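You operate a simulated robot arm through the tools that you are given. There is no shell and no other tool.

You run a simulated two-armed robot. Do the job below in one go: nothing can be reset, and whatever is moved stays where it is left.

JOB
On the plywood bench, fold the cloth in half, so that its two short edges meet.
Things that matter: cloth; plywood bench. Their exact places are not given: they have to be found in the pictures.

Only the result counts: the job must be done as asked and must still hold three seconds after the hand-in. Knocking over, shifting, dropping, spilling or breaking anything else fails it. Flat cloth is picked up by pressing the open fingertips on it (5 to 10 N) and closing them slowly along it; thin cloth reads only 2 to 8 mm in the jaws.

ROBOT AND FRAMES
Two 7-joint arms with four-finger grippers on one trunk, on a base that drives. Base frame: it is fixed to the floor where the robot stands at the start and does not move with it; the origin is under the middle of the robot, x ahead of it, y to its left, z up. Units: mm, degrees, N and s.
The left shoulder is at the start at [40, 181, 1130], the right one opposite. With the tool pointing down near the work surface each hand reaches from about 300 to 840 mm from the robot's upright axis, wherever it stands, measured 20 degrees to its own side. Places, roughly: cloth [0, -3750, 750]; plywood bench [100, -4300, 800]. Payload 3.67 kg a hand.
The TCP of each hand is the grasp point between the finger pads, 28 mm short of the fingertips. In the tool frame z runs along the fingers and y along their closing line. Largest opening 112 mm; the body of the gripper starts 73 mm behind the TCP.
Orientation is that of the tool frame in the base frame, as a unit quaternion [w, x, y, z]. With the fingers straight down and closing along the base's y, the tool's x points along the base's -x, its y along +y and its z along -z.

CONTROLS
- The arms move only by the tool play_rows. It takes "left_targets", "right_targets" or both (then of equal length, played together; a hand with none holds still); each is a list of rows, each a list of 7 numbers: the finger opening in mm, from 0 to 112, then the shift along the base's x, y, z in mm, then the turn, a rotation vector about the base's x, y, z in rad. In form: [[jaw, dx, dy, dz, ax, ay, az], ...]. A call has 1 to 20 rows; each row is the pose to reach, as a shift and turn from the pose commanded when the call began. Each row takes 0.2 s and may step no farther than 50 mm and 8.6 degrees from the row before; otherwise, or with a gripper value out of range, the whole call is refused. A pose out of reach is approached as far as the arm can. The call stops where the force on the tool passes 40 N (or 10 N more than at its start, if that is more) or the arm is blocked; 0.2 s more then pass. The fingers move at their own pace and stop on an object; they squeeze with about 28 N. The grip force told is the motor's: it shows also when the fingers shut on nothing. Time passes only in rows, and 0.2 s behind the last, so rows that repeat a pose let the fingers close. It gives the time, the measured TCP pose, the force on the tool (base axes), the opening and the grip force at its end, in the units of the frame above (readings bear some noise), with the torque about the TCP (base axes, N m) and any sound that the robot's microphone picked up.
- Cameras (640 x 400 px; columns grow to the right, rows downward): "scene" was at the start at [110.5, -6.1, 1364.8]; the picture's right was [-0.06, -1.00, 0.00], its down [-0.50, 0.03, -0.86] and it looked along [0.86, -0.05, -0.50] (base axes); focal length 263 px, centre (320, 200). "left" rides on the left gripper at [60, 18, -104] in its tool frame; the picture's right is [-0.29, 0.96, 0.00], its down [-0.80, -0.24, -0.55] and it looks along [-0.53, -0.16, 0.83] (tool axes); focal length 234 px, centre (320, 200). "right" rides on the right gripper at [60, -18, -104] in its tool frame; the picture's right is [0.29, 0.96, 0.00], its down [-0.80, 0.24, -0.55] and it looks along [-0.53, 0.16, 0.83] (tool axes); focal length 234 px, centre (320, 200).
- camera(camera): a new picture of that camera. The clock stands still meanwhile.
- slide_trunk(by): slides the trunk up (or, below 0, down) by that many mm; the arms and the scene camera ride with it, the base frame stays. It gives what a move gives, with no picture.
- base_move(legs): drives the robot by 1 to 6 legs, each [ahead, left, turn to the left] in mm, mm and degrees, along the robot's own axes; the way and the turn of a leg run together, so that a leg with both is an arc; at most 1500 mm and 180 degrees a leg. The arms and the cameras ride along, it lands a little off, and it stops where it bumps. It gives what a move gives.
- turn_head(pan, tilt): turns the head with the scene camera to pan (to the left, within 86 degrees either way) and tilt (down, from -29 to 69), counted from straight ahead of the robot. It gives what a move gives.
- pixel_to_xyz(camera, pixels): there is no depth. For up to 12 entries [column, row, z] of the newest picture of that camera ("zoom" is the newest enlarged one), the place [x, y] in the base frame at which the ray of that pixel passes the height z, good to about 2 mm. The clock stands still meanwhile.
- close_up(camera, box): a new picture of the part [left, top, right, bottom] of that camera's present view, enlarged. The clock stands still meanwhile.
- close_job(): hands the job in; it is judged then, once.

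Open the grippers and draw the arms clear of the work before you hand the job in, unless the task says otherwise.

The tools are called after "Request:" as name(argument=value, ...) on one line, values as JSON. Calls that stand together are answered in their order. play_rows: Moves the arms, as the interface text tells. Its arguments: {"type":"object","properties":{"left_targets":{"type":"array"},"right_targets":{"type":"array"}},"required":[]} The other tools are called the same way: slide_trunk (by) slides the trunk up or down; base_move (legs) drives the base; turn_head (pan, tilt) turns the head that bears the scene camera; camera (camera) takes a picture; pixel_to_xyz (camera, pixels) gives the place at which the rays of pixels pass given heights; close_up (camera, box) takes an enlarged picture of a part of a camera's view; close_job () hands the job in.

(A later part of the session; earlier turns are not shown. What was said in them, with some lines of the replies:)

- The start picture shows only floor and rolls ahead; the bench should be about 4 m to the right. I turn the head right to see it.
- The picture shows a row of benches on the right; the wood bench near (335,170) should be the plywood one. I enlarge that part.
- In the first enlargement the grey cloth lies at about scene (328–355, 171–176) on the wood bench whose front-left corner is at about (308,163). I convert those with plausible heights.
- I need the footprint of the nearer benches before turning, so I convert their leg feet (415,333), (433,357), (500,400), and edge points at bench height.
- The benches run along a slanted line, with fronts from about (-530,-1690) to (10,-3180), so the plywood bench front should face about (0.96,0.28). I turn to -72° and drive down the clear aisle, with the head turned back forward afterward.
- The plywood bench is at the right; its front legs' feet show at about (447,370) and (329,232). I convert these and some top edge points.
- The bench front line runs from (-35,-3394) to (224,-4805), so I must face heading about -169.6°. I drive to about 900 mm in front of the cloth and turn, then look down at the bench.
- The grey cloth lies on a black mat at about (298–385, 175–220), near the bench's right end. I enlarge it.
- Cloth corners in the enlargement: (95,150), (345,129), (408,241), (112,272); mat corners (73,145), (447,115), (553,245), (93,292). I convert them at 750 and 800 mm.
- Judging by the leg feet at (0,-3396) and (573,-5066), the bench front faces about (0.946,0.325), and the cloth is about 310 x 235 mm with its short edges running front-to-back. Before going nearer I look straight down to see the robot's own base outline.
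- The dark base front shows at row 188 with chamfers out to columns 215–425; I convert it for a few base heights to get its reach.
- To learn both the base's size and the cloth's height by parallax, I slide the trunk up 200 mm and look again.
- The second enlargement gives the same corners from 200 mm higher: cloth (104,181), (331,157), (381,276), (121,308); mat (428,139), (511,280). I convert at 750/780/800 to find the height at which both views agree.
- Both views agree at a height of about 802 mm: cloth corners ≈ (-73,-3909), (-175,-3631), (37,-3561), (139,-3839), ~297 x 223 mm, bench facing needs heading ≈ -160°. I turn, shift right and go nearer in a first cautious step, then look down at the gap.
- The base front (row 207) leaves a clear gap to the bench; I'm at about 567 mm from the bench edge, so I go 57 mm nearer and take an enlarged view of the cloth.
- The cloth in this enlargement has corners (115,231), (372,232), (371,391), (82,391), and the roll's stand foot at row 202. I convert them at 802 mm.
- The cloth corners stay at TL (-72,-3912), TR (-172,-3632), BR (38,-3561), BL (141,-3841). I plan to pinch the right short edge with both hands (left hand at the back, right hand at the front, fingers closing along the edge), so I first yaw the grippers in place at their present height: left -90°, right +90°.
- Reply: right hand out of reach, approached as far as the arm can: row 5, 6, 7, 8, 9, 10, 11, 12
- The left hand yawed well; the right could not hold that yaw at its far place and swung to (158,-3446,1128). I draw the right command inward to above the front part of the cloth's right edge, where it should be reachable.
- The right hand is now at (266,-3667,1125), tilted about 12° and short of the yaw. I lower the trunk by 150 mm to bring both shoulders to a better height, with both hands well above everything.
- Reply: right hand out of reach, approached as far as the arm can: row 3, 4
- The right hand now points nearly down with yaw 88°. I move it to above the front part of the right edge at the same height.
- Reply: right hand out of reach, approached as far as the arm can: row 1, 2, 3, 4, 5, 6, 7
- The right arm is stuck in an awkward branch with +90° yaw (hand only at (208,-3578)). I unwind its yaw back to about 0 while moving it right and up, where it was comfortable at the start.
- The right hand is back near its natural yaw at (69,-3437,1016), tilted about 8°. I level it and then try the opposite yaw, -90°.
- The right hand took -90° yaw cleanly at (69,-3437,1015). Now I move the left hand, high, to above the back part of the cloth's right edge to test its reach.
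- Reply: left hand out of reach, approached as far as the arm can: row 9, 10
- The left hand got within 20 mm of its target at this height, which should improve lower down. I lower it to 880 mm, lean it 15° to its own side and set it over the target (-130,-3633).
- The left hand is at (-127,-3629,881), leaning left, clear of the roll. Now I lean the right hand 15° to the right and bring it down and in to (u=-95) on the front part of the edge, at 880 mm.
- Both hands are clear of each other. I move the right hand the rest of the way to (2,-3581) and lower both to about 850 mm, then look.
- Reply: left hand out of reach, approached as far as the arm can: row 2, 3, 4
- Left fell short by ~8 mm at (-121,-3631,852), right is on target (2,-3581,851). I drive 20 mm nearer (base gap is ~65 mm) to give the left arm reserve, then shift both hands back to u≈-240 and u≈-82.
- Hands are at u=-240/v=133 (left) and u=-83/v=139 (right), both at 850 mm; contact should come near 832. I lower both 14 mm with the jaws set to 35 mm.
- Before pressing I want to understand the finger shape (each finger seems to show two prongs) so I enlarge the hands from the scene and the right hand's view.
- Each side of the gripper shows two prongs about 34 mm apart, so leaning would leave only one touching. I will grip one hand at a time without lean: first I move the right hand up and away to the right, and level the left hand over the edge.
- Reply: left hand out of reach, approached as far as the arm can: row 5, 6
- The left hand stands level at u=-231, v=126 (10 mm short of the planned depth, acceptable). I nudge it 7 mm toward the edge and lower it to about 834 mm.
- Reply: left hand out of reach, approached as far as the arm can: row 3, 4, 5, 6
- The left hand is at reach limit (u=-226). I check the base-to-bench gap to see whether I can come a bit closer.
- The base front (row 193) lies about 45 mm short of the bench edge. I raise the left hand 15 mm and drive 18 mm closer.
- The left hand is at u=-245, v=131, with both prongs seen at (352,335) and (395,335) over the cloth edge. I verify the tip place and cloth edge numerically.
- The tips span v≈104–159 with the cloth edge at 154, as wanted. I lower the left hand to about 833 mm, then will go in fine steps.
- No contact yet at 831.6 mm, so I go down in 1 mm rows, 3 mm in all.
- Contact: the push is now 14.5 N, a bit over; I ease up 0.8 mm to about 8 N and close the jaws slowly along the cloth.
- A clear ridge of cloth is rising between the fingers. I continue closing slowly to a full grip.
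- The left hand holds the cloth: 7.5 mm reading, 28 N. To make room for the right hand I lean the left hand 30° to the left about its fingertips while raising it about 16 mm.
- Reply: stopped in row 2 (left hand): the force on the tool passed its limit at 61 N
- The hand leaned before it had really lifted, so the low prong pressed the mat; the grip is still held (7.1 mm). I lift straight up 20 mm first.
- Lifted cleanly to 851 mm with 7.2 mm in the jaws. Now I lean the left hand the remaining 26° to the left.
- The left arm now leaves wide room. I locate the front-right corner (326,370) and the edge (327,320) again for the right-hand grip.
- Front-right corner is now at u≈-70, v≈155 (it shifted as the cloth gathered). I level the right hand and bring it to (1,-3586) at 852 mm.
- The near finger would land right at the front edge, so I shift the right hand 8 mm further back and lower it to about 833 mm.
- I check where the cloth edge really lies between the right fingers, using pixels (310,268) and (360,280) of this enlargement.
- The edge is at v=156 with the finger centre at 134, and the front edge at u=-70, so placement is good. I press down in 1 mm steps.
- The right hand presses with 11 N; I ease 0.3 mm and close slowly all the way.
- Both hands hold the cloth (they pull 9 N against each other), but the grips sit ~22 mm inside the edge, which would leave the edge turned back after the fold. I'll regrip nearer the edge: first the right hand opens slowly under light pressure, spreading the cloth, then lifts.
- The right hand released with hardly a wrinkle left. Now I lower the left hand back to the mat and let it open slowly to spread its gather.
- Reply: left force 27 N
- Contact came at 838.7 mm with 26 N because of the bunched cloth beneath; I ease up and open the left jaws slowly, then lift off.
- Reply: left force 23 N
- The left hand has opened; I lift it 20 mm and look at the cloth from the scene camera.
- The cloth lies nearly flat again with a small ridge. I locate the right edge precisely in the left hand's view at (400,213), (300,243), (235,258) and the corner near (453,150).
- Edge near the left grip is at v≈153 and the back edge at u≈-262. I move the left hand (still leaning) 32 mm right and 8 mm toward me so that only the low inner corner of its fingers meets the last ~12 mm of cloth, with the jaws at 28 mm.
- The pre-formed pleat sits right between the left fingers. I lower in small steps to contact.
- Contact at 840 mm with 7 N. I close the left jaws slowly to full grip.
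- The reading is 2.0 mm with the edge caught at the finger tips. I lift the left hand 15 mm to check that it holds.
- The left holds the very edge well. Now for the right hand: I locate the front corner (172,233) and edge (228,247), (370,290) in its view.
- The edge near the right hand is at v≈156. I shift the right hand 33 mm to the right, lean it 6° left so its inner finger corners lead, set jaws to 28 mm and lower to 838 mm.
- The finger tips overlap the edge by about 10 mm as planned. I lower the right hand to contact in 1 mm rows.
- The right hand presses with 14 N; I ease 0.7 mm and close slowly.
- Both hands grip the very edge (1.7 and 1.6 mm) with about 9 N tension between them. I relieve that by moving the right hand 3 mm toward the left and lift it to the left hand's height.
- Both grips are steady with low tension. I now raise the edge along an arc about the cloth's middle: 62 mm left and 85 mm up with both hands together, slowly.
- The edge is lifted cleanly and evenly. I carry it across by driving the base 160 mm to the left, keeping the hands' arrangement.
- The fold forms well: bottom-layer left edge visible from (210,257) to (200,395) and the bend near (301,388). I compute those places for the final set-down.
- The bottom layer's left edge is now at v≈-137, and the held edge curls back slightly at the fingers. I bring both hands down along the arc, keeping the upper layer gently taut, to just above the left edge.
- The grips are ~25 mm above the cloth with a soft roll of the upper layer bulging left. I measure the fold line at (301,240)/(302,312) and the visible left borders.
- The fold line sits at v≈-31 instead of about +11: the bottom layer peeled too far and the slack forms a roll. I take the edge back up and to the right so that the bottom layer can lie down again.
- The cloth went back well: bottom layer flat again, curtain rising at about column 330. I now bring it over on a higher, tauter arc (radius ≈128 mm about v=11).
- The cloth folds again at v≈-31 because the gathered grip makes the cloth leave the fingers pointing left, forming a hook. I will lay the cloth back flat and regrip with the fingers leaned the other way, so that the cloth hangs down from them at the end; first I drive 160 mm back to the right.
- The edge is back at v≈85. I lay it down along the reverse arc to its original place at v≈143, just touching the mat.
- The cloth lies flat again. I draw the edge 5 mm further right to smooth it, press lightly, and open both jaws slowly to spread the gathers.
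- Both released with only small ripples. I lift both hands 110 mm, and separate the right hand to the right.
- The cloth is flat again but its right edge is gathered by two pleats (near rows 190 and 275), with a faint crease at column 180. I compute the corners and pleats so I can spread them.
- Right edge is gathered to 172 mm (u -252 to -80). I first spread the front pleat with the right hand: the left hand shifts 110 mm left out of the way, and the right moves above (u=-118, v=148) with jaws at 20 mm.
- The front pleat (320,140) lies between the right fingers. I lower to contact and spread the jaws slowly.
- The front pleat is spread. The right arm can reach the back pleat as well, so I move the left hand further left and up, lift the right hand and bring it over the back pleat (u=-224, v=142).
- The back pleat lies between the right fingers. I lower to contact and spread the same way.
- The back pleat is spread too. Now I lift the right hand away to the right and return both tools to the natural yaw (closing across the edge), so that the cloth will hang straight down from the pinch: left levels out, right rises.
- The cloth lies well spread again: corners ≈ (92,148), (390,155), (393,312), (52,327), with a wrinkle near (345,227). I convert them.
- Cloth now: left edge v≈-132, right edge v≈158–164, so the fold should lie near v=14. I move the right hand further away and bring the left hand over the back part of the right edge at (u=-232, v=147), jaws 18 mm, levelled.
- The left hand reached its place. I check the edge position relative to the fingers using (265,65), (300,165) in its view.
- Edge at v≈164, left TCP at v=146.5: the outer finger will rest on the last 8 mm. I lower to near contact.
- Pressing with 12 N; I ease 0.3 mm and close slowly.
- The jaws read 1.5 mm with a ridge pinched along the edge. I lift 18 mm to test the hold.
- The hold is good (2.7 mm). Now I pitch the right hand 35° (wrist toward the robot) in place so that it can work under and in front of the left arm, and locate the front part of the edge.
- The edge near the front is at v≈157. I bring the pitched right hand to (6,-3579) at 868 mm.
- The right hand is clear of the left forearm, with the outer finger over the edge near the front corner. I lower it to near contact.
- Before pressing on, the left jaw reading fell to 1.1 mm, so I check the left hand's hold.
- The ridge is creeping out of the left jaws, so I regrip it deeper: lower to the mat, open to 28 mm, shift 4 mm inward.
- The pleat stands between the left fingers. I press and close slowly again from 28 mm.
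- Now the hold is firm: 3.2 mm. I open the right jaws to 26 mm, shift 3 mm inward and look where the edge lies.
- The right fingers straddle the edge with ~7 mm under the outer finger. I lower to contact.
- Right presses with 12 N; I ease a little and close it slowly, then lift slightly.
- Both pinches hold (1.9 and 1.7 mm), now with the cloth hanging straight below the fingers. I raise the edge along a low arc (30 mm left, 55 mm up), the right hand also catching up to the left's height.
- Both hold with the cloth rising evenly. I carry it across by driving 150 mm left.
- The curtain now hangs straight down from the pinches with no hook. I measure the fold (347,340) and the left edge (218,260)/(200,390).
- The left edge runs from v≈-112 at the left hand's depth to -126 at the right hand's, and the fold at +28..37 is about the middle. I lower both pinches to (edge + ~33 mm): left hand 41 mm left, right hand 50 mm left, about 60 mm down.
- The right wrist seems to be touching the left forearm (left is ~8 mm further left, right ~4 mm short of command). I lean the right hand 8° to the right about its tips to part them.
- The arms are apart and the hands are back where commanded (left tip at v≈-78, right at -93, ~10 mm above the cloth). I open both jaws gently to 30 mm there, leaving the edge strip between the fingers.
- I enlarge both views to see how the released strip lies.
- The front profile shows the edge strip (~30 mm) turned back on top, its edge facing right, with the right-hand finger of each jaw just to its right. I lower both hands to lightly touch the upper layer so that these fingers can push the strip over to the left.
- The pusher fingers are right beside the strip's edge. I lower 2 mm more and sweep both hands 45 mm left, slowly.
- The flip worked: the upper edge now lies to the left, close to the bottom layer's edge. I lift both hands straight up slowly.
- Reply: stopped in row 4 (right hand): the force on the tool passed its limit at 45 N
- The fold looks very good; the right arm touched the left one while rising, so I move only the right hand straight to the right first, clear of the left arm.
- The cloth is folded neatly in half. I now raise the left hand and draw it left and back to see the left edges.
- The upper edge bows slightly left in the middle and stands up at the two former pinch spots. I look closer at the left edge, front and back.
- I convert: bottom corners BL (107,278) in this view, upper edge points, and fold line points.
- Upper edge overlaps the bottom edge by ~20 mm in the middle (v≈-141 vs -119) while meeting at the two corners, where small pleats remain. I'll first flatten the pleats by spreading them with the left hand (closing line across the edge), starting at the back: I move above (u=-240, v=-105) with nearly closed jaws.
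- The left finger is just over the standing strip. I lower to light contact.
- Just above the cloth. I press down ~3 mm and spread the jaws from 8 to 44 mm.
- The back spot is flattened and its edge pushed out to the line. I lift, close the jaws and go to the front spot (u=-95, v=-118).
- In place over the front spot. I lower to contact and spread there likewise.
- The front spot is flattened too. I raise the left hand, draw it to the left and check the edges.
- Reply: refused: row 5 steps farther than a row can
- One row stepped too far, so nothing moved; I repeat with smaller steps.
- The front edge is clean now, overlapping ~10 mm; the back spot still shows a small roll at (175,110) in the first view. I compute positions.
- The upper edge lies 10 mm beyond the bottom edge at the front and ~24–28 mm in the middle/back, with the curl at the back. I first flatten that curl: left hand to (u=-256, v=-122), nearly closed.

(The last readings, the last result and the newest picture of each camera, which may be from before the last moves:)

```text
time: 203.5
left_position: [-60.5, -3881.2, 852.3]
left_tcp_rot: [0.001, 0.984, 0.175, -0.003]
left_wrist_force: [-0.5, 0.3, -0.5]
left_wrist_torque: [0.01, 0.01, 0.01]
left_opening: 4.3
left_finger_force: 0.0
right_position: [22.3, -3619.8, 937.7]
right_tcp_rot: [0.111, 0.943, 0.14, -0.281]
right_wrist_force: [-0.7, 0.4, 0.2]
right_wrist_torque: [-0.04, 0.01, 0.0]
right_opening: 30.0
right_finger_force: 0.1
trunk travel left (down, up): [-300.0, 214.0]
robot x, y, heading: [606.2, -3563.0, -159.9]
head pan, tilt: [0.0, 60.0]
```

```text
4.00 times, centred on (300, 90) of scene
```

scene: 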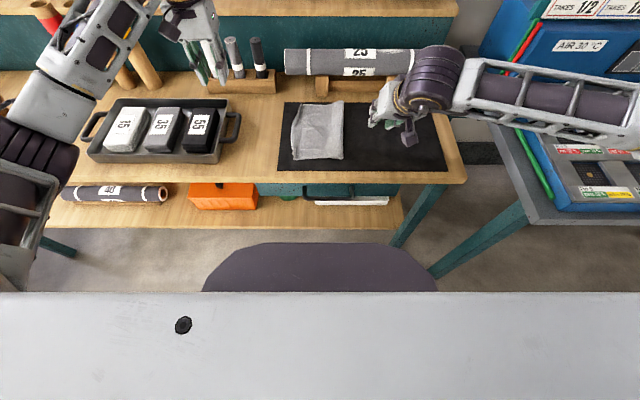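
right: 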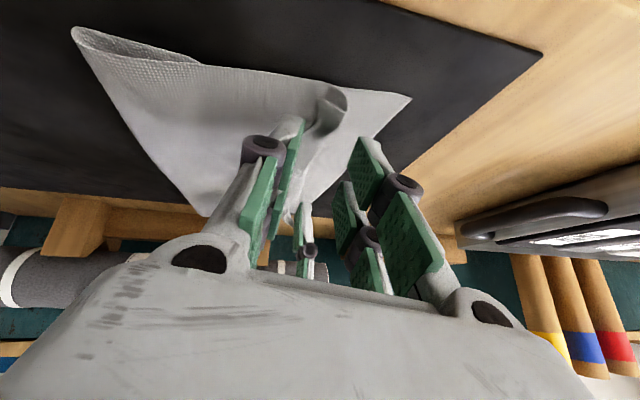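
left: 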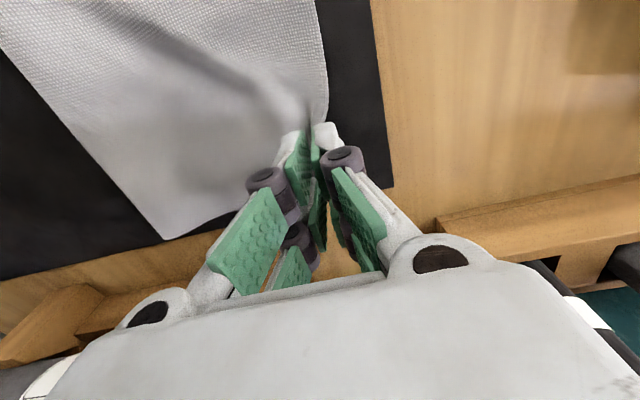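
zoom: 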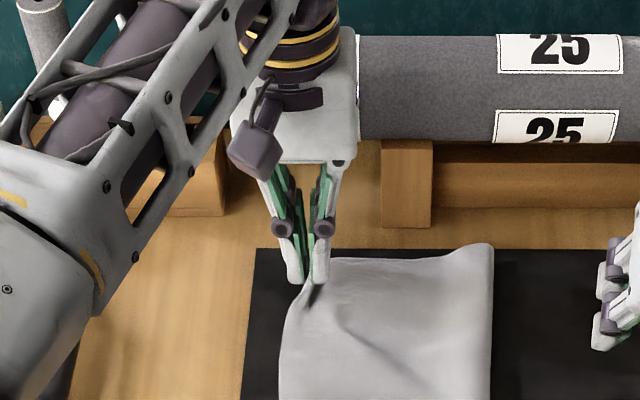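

Over the curl and clear of the roll. I lower to contact and spread.

Request:
play_rows(left_targets=[[4, 0, 0, -6, 0, 0, 0], [4, 0, 0, -12, 0, 0, 0], [4, 0, 0, -16, 0, 0, 0], [4, 0, 0, -18.5, 0, 0, 0], [6, 0, 0, -19, 0, 0, 0], [9, 0, 0, -19, 0, 0, 0], [12, 0, 0, -19.2, 0, 0, 0], [15, 0, 0, -19.2, 0, 0, 0], [18, 0, 0, -19.5, 0, 0, 0], [22, 0, 0, -19.5, 0, 0, 0], [26, 0, 0, -19.8, 0, 0, 0], [30, 0, 0, -19.8, 0, 0, 0], [34, 0, 0, -20, 0, 0, 0], [38, 0, 0, -20, 0, 0, 0], [42, 0, 0, -20.2, 0, 0, 0]])

Request:
close_up(camera="left", box=[160, 0, 480, 200])

```text
time: 206.7
left_position: [-59.7, -3882.7, 831.9]
left_tcp_rot: [0.001, 0.985, 0.175, -0.002]
left_wrist_force: [0.1, -1.3, 2.2]
left_wrist_torque: [0.03, 0.07, -0.01]
left_opening: 42.0
left_finger_force: 0.0
right_position: [23.3, -3620.2, 937.7]
right_tcp_rot: [0.112, 0.943, 0.14, -0.282]
right_wrist_force: [-1.0, 0.1, -0.9]
right_wrist_torque: [0.01, -0.04, -0.01]
right_opening: 29.9
right_finger_force: 0.0
trunk travel left (down, up): [-300.0, 214.0]
robot x, y, heading: [607.9, -3562.3, -159.9]
head pan, tilt: [0.0, 60.0]
```

```text
2.00 times, centred on (320, 100) of left
```

zoom: 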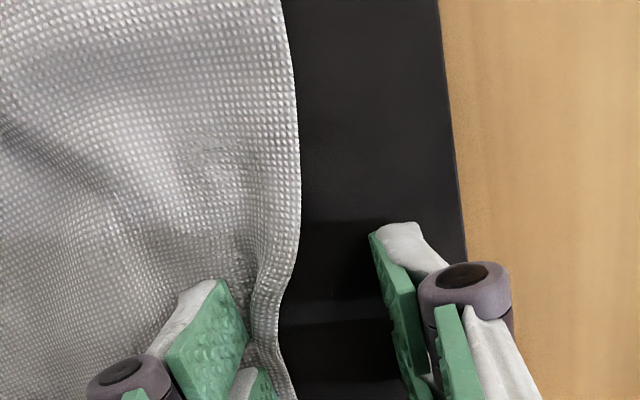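

The left finger slipped off, but the right finger brought the back part of the upper layer to the right, with its edge standing against it. I raise 3 mm and push it over to the left by 16 mm.

Request:
play_rows(left_targets=[[42, 0, 0, 3, 0, 0, 0], [42, 1.4, -3.8, 4, 0, 0, 0], [42, 2.7, -7.5, 4, 0, 0, 0], [42, 4.1, -11.3, 4, 0, 0, 0], [42, 5.5, -15, 4, 0, 0, 0], [42, 5.5, -15, 4, 0, 0, 0]])

Request:
close_up(camera="left", box=[160, 0, 480, 200])

```text
time: 208.1
left_position: [-54.3, -3896.3, 836.1]
left_tcp_rot: [0.0, 0.985, 0.175, -0.002]
left_wrist_force: [0.4, 0.3, 0.2]
left_wrist_torque: [0.03, -0.02, 0.04]
left_opening: 42.2
left_finger_force: 0.3
right_position: [22.8, -3621.3, 937.6]
right_tcp_rot: [0.112, 0.943, 0.139, -0.282]
right_wrist_force: [-0.4, -1.1, 0.2]
right_wrist_torque: [0.0, -0.02, 0.0]
right_opening: 29.9
right_finger_force: 0.0
trunk travel left (down, up): [-300.0, 214.0]
robot x, y, heading: [605.7, -3565.0, -159.7]
head pan, tilt: [0.0, 60.0]
```

```text
2.00 times, centred on (320, 100) of left
```

zoom: 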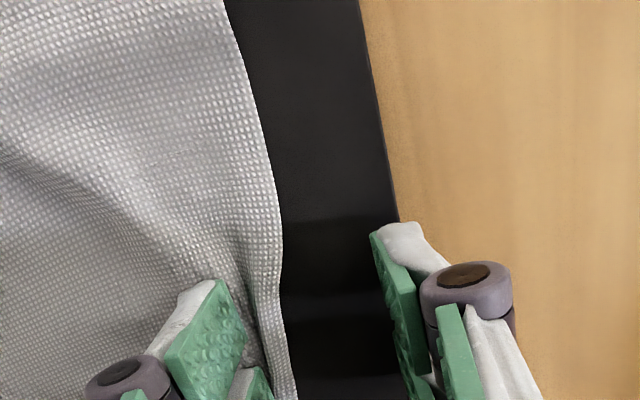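

The strip has turned over to the left. I raise the hand clear and look at the whole edge.

Request:
play_rows(left_targets=[[42, 0, 0, 15, 0, 0, 0], [42, 0, 0, 50, 0, 0, 0], [42, 0, 0, 95, 0, 0, 0], [42, 10, -10, 130, 0, 0, 0], [42, 45, -25, 150, 0, 0, 0], [42, 85, -45, 160, 0, 0, 0], [42, 125, -65, 160, 0, 0, 0], [42, 165, -85, 160, 0, 0, 0]])

Request:
close_up(camera="scene", box=[272, 90, 368, 150])

Request:
close_up(camera="scene", box=[272, 115, 368, 175])

```text
time: 209.9
left_position: [114.2, -3981.3, 996.0]
left_tcp_rot: [0.001, 0.985, 0.174, -0.002]
left_wrist_force: [-0.9, 0.0, 0.0]
left_wrist_torque: [0.0, 0.02, 0.02]
left_opening: 42.0
left_finger_force: 0.0
right_position: [24.3, -3620.0, 938.5]
right_tcp_rot: [0.112, 0.942, 0.139, -0.283]
right_wrist_force: [-0.6, -0.3, 0.0]
right_wrist_torque: [0.0, 0.01, -0.01]
right_opening: 29.9
right_finger_force: 0.2
trunk travel left (down, up): [-300.0, 214.0]
robot x, y, heading: [607.6, -3565.8, -160.1]
head pan, tilt: [0.0, 60.0]
```

```text
6.67 times, centred on (320, 120) of scene
```

zoom: 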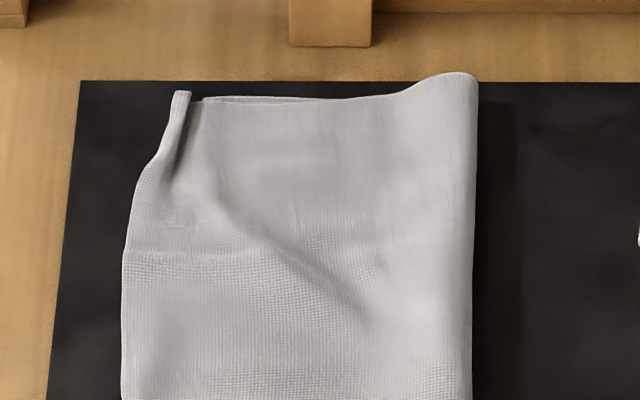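

```text
6.67 times, centred on (320, 145) of scene
```

zoom: 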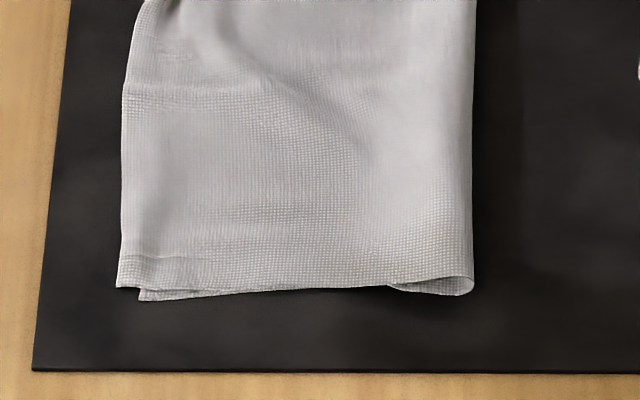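

The shape is good; the upper edge overlaps by about 10 (front), 24 (middle) and 13 mm (back). I will shift the upper layer about 16 mm to the right: left hand over its middle (u=-170, v=-65), jaws opened to 80 mm to hold it at two places.

Request:
play_rows(left_targets=[[60, -22, 36, 0, 0, 0, 0], [80, -45, 73, 0, 0, 0, 0], [80, -67, 109, 0, 0, 0, 0], [80, -90, 146, 0, 0, 0, 0], [80, -112.5, 182, 0, 0, 0, 0], [80, -112.5, 182, -40, 0, 0, 0], [80, -112.5, 182, -85, 0, 0, 0], [80, -112.5, 182, -125, 0, 0, 0], [80, -112.5, 182, -155, 0, 0, 0], [80, -112.5, 182, -155, 0, 0, 0]])

Request:
camera(camera="left")

Request:
close_up(camera="scene", box=[240, 70, 400, 170])

```text
time: 212.1
left_position: [-1.1, -3798.5, 840.9]
left_tcp_rot: [0.001, 0.984, 0.176, -0.002]
left_wrist_force: [-0.3, -0.4, 0.9]
left_wrist_torque: [0.02, 0.03, -0.01]
left_opening: 79.9
left_finger_force: 0.0
right_position: [22.0, -3619.4, 937.9]
right_tcp_rot: [0.112, 0.943, 0.14, -0.281]
right_wrist_force: [-0.2, 0.4, -0.3]
right_wrist_torque: [-0.02, 0.0, 0.0]
right_opening: 29.9
right_finger_force: 0.1
trunk travel left (down, up): [-300.0, 214.0]
robot x, y, heading: [606.0, -3566.3, -159.8]
head pan, tilt: [0.0, 60.0]
```

```text
taken
```

left: 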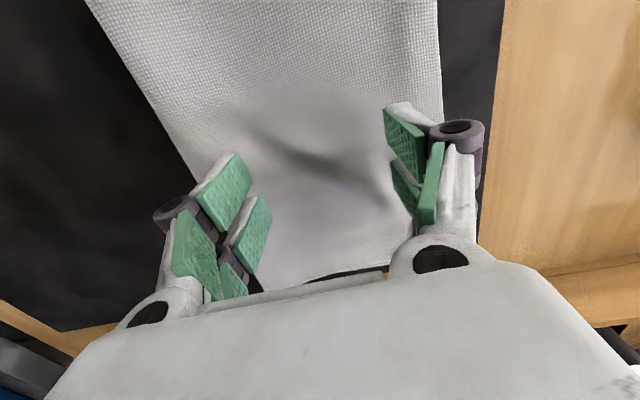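

```text
4.00 times, centred on (320, 120) of scene
```

zoom: 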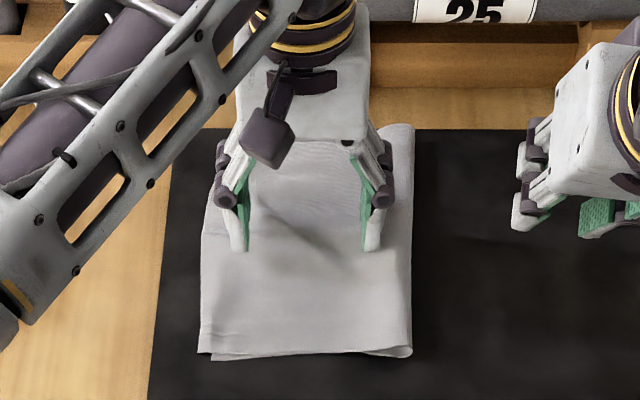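

In place. I go down gently in 2 mm rows until light contact.

Request:
play_rows(left_targets=[[80, 0, 0, -3, 0, 0, 0], [80, 0, 0, -6, 0, 0, 0], [80, 0, 0, -9, 0, 0, 0], [80, 0, 0, -11, 0, 0, 0], [80, 0, 0, -11, 0, 0, 0]])

Request:
play_rows(left_targets=[[80, 0, 0, -1, 0, 0, 0], [80, 0, 0, -2, 0, 0, 0], [80, 0, 0, -2, 0, 0, 0]])

```text
time: 213.3
left_position: [-0.8, -3799.5, 829.7]
left_tcp_rot: [0.0, 0.985, 0.175, -0.003]
left_wrist_force: [-0.3, 0.0, 0.0]
left_wrist_torque: [0.01, 0.0, -0.05]
left_opening: 80.2
left_finger_force: 0.0
right_position: [22.6, -3620.2, 937.6]
right_tcp_rot: [0.112, 0.943, 0.14, -0.282]
right_wrist_force: [0.3, -1.1, -0.4]
right_wrist_torque: [0.01, 0.0, 0.0]
right_opening: 30.3
right_finger_force: 0.0
trunk travel left (down, up): [-300.0, 214.0]
robot x, y, heading: [608.4, -3564.3, -159.9]
head pan, tilt: [0.0, 60.0]
```

```text
time: 214.1
left_position: [-1.7, -3799.3, 827.0]
left_tcp_rot: [0.0, 0.984, 0.176, -0.003]
left_wrist_force: [0.5, -0.1, 0.3]
left_wrist_torque: [0.0, 0.06, 0.0]
left_opening: 80.1
left_finger_force: 0.1
right_position: [22.3, -3619.9, 938.2]
right_tcp_rot: [0.111, 0.943, 0.139, -0.281]
right_wrist_force: [-0.1, 0.7, -0.5]
right_wrist_torque: [0.01, -0.01, 0.02]
right_opening: 29.7
right_finger_force: 0.0
trunk travel left (down, up): [-300.0, 214.0]
robot x, y, heading: [607.4, -3564.6, -159.7]
head pan, tilt: [0.0, 60.0]
```

Still no contact at 827 mm; I continue down in small steps.

Request:
play_rows(left_targets=[[80, 0, 0, -1, 0, 0, 0], [80, 0, 0, -2, 0, 0, 0], [80, 0, 0, -2, 0, 0, 0]])

Request:
play_rows(left_targets=[[80, 0, 0, -1, 0, 0, 0], [80, 0, 0, -2, 0, 0, 0], [80, 0, 0, -2, 0, 0, 0]])

```text
time: 214.9
left_position: [-1.7, -3798.9, 826.7]
left_tcp_rot: [0.001, 0.985, 0.175, -0.003]
left_wrist_force: [0.0, 0.8, 3.8]
left_wrist_torque: [-0.09, -0.07, -0.01]
left_opening: 80.4
left_finger_force: 0.6
right_position: [22.4, -3621.1, 937.6]
right_tcp_rot: [0.112, 0.943, 0.14, -0.281]
right_wrist_force: [0.4, 0.2, 0.1]
right_wrist_torque: [0.01, -0.02, 0.03]
right_opening: 29.6
right_finger_force: 0.1
trunk travel left (down, up): [-300.0, 214.0]
robot x, y, heading: [605.6, -3560.7, -159.9]
head pan, tilt: [0.0, 60.0]
```

```text
time: 215.7
left_position: [-1.5, -3800.5, 825.7]
left_tcp_rot: [0.001, 0.984, 0.176, -0.004]
left_wrist_force: [-3.6, -2.8, 13.6]
left_wrist_torque: [-0.21, -0.1, -0.13]
left_opening: 82.2
left_finger_force: 1.7
right_position: [24.3, -3620.5, 939.1]
right_tcp_rot: [0.112, 0.942, 0.139, -0.283]
right_wrist_force: [0.2, -0.2, 0.2]
right_wrist_torque: [0.0, -0.01, -0.02]
right_opening: 30.0
right_finger_force: 0.1
trunk travel left (down, up): [-300.0, 214.0]
robot x, y, heading: [607.0, -3566.1, -159.8]
head pan, tilt: [0.0, 60.0]
```

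Contact; I ease to about 4 N and drag the upper layer 16 mm to the right, slowly.

Request:
play_rows(left_targets=[[80, 0, 0, 1.3, 0, 0, 0], [80, -0.7, 1.9, 1.3, 0, 0, 0], [80, -1.4, 3.8, 1.3, 0, 0, 0], [80, -2.1, 5.6, 1.3, 0, 0, 0], [80, -2.7, 7.5, 1.3, 0, 0, 0], [80, -3.4, 9.4, 1.3, 0, 0, 0], [80, -4.1, 11.3, 1.3, 0, 0, 0], [80, -4.8, 13.2, 1.3, 0, 0, 0], [80, -5.5, 15, 1.3, 0, 0, 0], [80, -5.5, 15, 1.3, 0, 0, 0]])

Request:
close_up(camera="scene", box=[260, 90, 380, 165])

Request:
camera(camera="left")

```text
time: 217.9
left_position: [-7.0, -3784.3, 825.2]
left_tcp_rot: [0.0, 0.985, 0.175, -0.004]
left_wrist_force: [-1.6, -1.5, 13.8]
left_wrist_torque: [-0.11, -0.04, -0.1]
left_opening: 81.5
left_finger_force: 6.0
right_position: [24.4, -3618.5, 938.4]
right_tcp_rot: [0.112, 0.943, 0.139, -0.282]
right_wrist_force: [0.1, 0.8, -0.4]
right_wrist_torque: [-0.02, -0.01, 0.02]
right_opening: 30.1
right_finger_force: 0.1
trunk travel left (down, up): [-300.0, 214.0]
robot x, y, heading: [608.2, -3561.7, -159.9]
head pan, tilt: [0.0, 60.0]
```

```text
5.33 times, centred on (320, 128) of scene
```

zoom: 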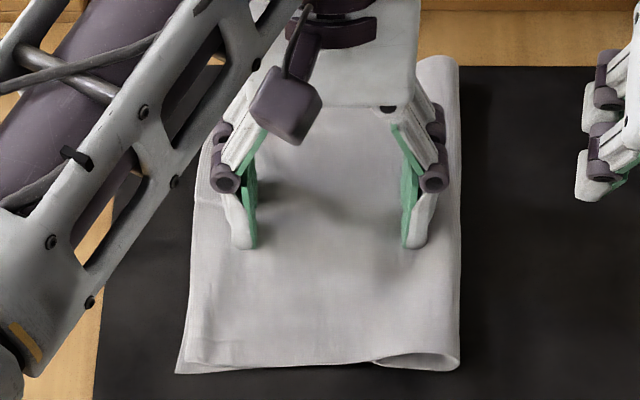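

```text
taken
```

left: 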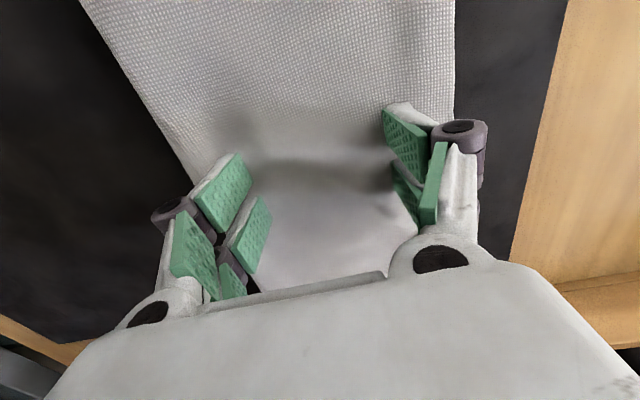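

The upper layer moved: at the front its corner (188,362) is now just inside the bottom corner (177,373). I lift off and inspect.

Request:
play_rows(left_targets=[[80, 0, 0, 5, 0, 0, 0], [80, 0, 0, 20, 0, 0, 0], [70, 0, 0, 55, 0, 0, 0], [50, 0, 0, 95, 0, 0, 0], [40, 10, -20, 130, 0, 0, 0], [40, 32, -55, 155, 0, 0, 0], [40, 55, -95, 165, 0, 0, 0], [40, 78, -135, 165, 0, 0, 0], [40, 100, -175, 165, 0, 0, 0]])

Request:
close_up(camera="scene", box=[272, 90, 368, 150])

Request:
close_up(camera="scene", box=[272, 115, 368, 175])

```text
time: 219.9
left_position: [93.7, -3960.5, 990.4]
left_tcp_rot: [-0.001, 0.985, 0.174, -0.003]
left_wrist_force: [-0.1, -0.5, -0.7]
left_wrist_torque: [0.03, -0.02, 0.0]
left_opening: 40.1
left_finger_force: 0.0
right_position: [22.5, -3620.0, 939.4]
right_tcp_rot: [0.111, 0.943, 0.139, -0.281]
right_wrist_force: [-0.2, 0.4, 0.8]
right_wrist_torque: [-0.01, 0.02, 0.02]
right_opening: 30.2
right_finger_force: 0.0
trunk travel left (down, up): [-300.0, 214.0]
robot x, y, heading: [609.0, -3562.7, -160.0]
head pan, tilt: [0.0, 60.0]
```

```text
6.67 times, centred on (320, 120) of scene
```

zoom: 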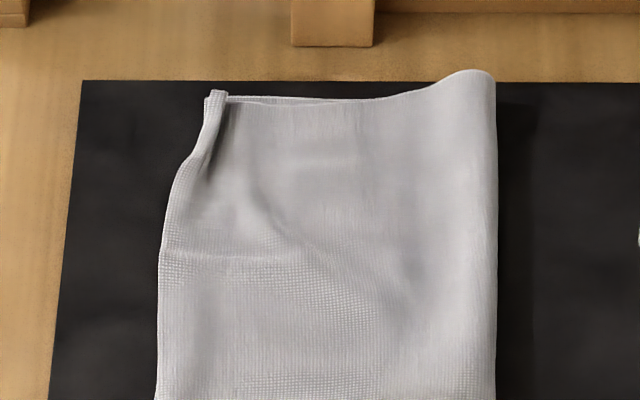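

```text
6.67 times, centred on (320, 145) of scene
```

zoom: 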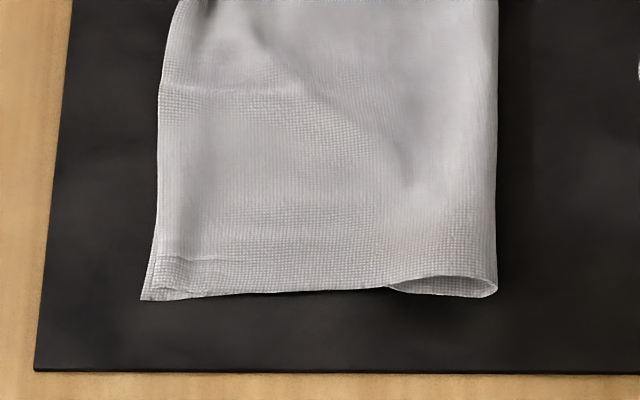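

Now the edges nearly coincide. I compute the positions of both layers' edges once more.

Request:
pixel_to_xyz(camera="zoom", pixels=[[141, 300, 803], [152, 283, 804], [156, 230, 804], [158, 170, 804], [159, 100, 804], [497, 285, 806], [497, 150, 808]])

Request:
pixel_to_xyz(camera="scene", pixels=[[306.2, 104.5, 803], [303, 103.8, 815], [300.5, 114.5, 808], [297.4, 122, 805], [295.7, 130.5, 804], [346.3, 105, 812], [346.5, 120, 810]])

```text
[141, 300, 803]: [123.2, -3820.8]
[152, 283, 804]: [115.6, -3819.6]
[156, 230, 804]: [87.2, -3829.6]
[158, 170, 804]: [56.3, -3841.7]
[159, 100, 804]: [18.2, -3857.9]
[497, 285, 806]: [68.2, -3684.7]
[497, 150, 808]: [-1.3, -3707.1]
```

```text
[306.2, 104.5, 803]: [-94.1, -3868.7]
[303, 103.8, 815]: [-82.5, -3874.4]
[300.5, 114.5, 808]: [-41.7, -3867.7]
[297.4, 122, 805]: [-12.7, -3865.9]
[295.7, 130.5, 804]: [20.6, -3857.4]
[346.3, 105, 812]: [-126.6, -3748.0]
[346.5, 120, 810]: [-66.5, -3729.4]
```

The edges now meet within about 4 mm at the front, ~10 mm at the back and ~13 mm in the middle, with the fold straight at v≈18–25. I open the grippers, raise both arms and back away from the bench.

Request:
play_rows(left_targets=[[60, 0, 0, 20, 0, 0, 0], [80, 0, 0, 45, 0, 0, 0], [80, 0, 0, 70, 0, 0, 0], [80, 0, 0, 70, 0, 0, 0]], right_targets=[[50, -5, 14, 20, 0, 0, 0], [70, -12, 33, 45, 0, 0, 0], [80, -20, 55, 70, 0, 0, 0], [80, -20, 55, 70, 0, 0, 0]])

Request:
base_move(legs=[[-250, 0, 0]])

Request:
turn_head(pan=0, tilt=48)

Request:
camera(camera="scene")

Request:
close_up(camera="scene", box=[260, 90, 400, 178])

```text
time: 220.9
left_position: [91.6, -3960.7, 1059.6]
left_tcp_rot: [0.001, 0.985, 0.175, -0.001]
left_wrist_force: [0.3, -0.3, -0.5]
left_wrist_torque: [0.04, -0.01, 0.0]
left_opening: 79.9
left_finger_force: 0.0
right_position: [2.7, -3566.2, 1007.6]
right_tcp_rot: [0.112, 0.942, 0.14, -0.282]
right_wrist_force: [-0.8, -0.1, -0.7]
right_wrist_torque: [0.05, -0.02, -0.02]
right_opening: 80.1
right_finger_force: 0.1
trunk travel left (down, up): [-300.0, 214.0]
robot x, y, heading: [609.9, -3563.8, -159.9]
head pan, tilt: [0.0, 60.0]
```

```text
time: 222.7
left_position: [329.3, -3875.1, 1060.3]
left_tcp_rot: [0.001, 0.984, 0.176, -0.002]
left_wrist_force: [0.3, 0.3, 0.2]
left_wrist_torque: [-0.02, -0.01, 0.01]
left_opening: 80.3
left_finger_force: 0.1
right_position: [239.3, -3480.0, 1009.0]
right_tcp_rot: [0.112, 0.943, 0.14, -0.282]
right_wrist_force: [-0.6, 0.0, 0.0]
right_wrist_torque: [0.01, 0.04, 0.0]
right_opening: 80.0
right_finger_force: 0.0
trunk travel left (down, up): [-300.0, 214.0]
robot x, y, heading: [844.8, -3478.3, -159.9]
head pan, tilt: [0.0, 60.0]
```

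```text
time: 223.5
left_position: [329.0, -3873.7, 1061.1]
left_tcp_rot: [0.001, 0.984, 0.176, -0.003]
left_wrist_force: [0.8, -1.0, 0.4]
left_wrist_torque: [-0.04, 0.0, 0.0]
left_opening: 79.9
left_finger_force: 0.0
right_position: [238.1, -3479.2, 1008.1]
right_tcp_rot: [0.112, 0.943, 0.14, -0.282]
right_wrist_force: [0.7, -0.7, 0.8]
right_wrist_torque: [0.01, -0.01, -0.03]
right_opening: 80.2
right_finger_force: 0.1
trunk travel left (down, up): [-300.0, 214.0]
robot x, y, heading: [844.0, -3481.0, -159.8]
head pan, tilt: [0.0, 48.0]
```

```text
taken
```

scene: 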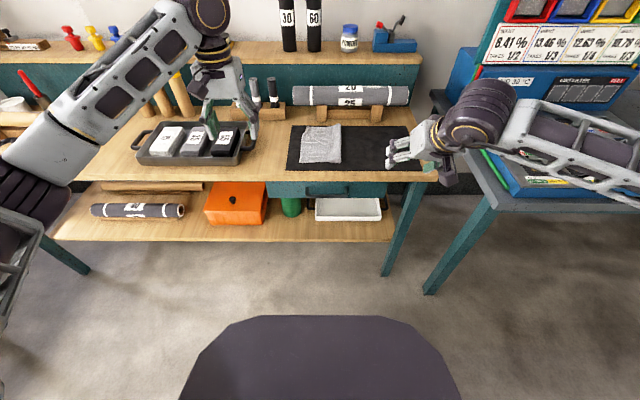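

```text
4.55 times, centred on (330, 134) of scene
```

zoom: 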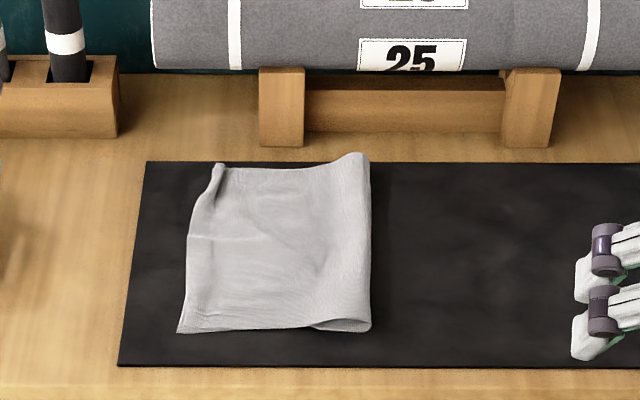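

The cloth lies folded in half on the mat with its two short edges together at the left. Nothing else on the bench has moved, both grippers are open and the arms are clear. I hand the job in.

Request:
close_job()

```text
The job is handed in.
```

I folded the cloth in half on the plywood bench, with its two short edges together on the left side, and handed the job in.

- **Edge alignment:** by my camera measurements, the two edges are about 4 mm apart at the front corner, 10 mm at the back corner and up to 13 mm in the middle. The bottom layer's edge is hidden in the middle, so that last figure is an estimate.
- **Shape:** a small curl of the upper layer remains at the back-left corner. The fold on the right side is slightly puffy, more so at the back.
- **Surroundings:** in the last picture, nothing else on the bench looked moved or knocked over.
- **Arm contact:** my two arms bumped each other twice while carrying and releasing the cloth.
- **End state:** I opened both grippers, raised the arms and backed 250 mm away from the bench before handing in.

The first fold attempt came out uneven. I laid the cloth flat again and re-gripped it before making the final fold.
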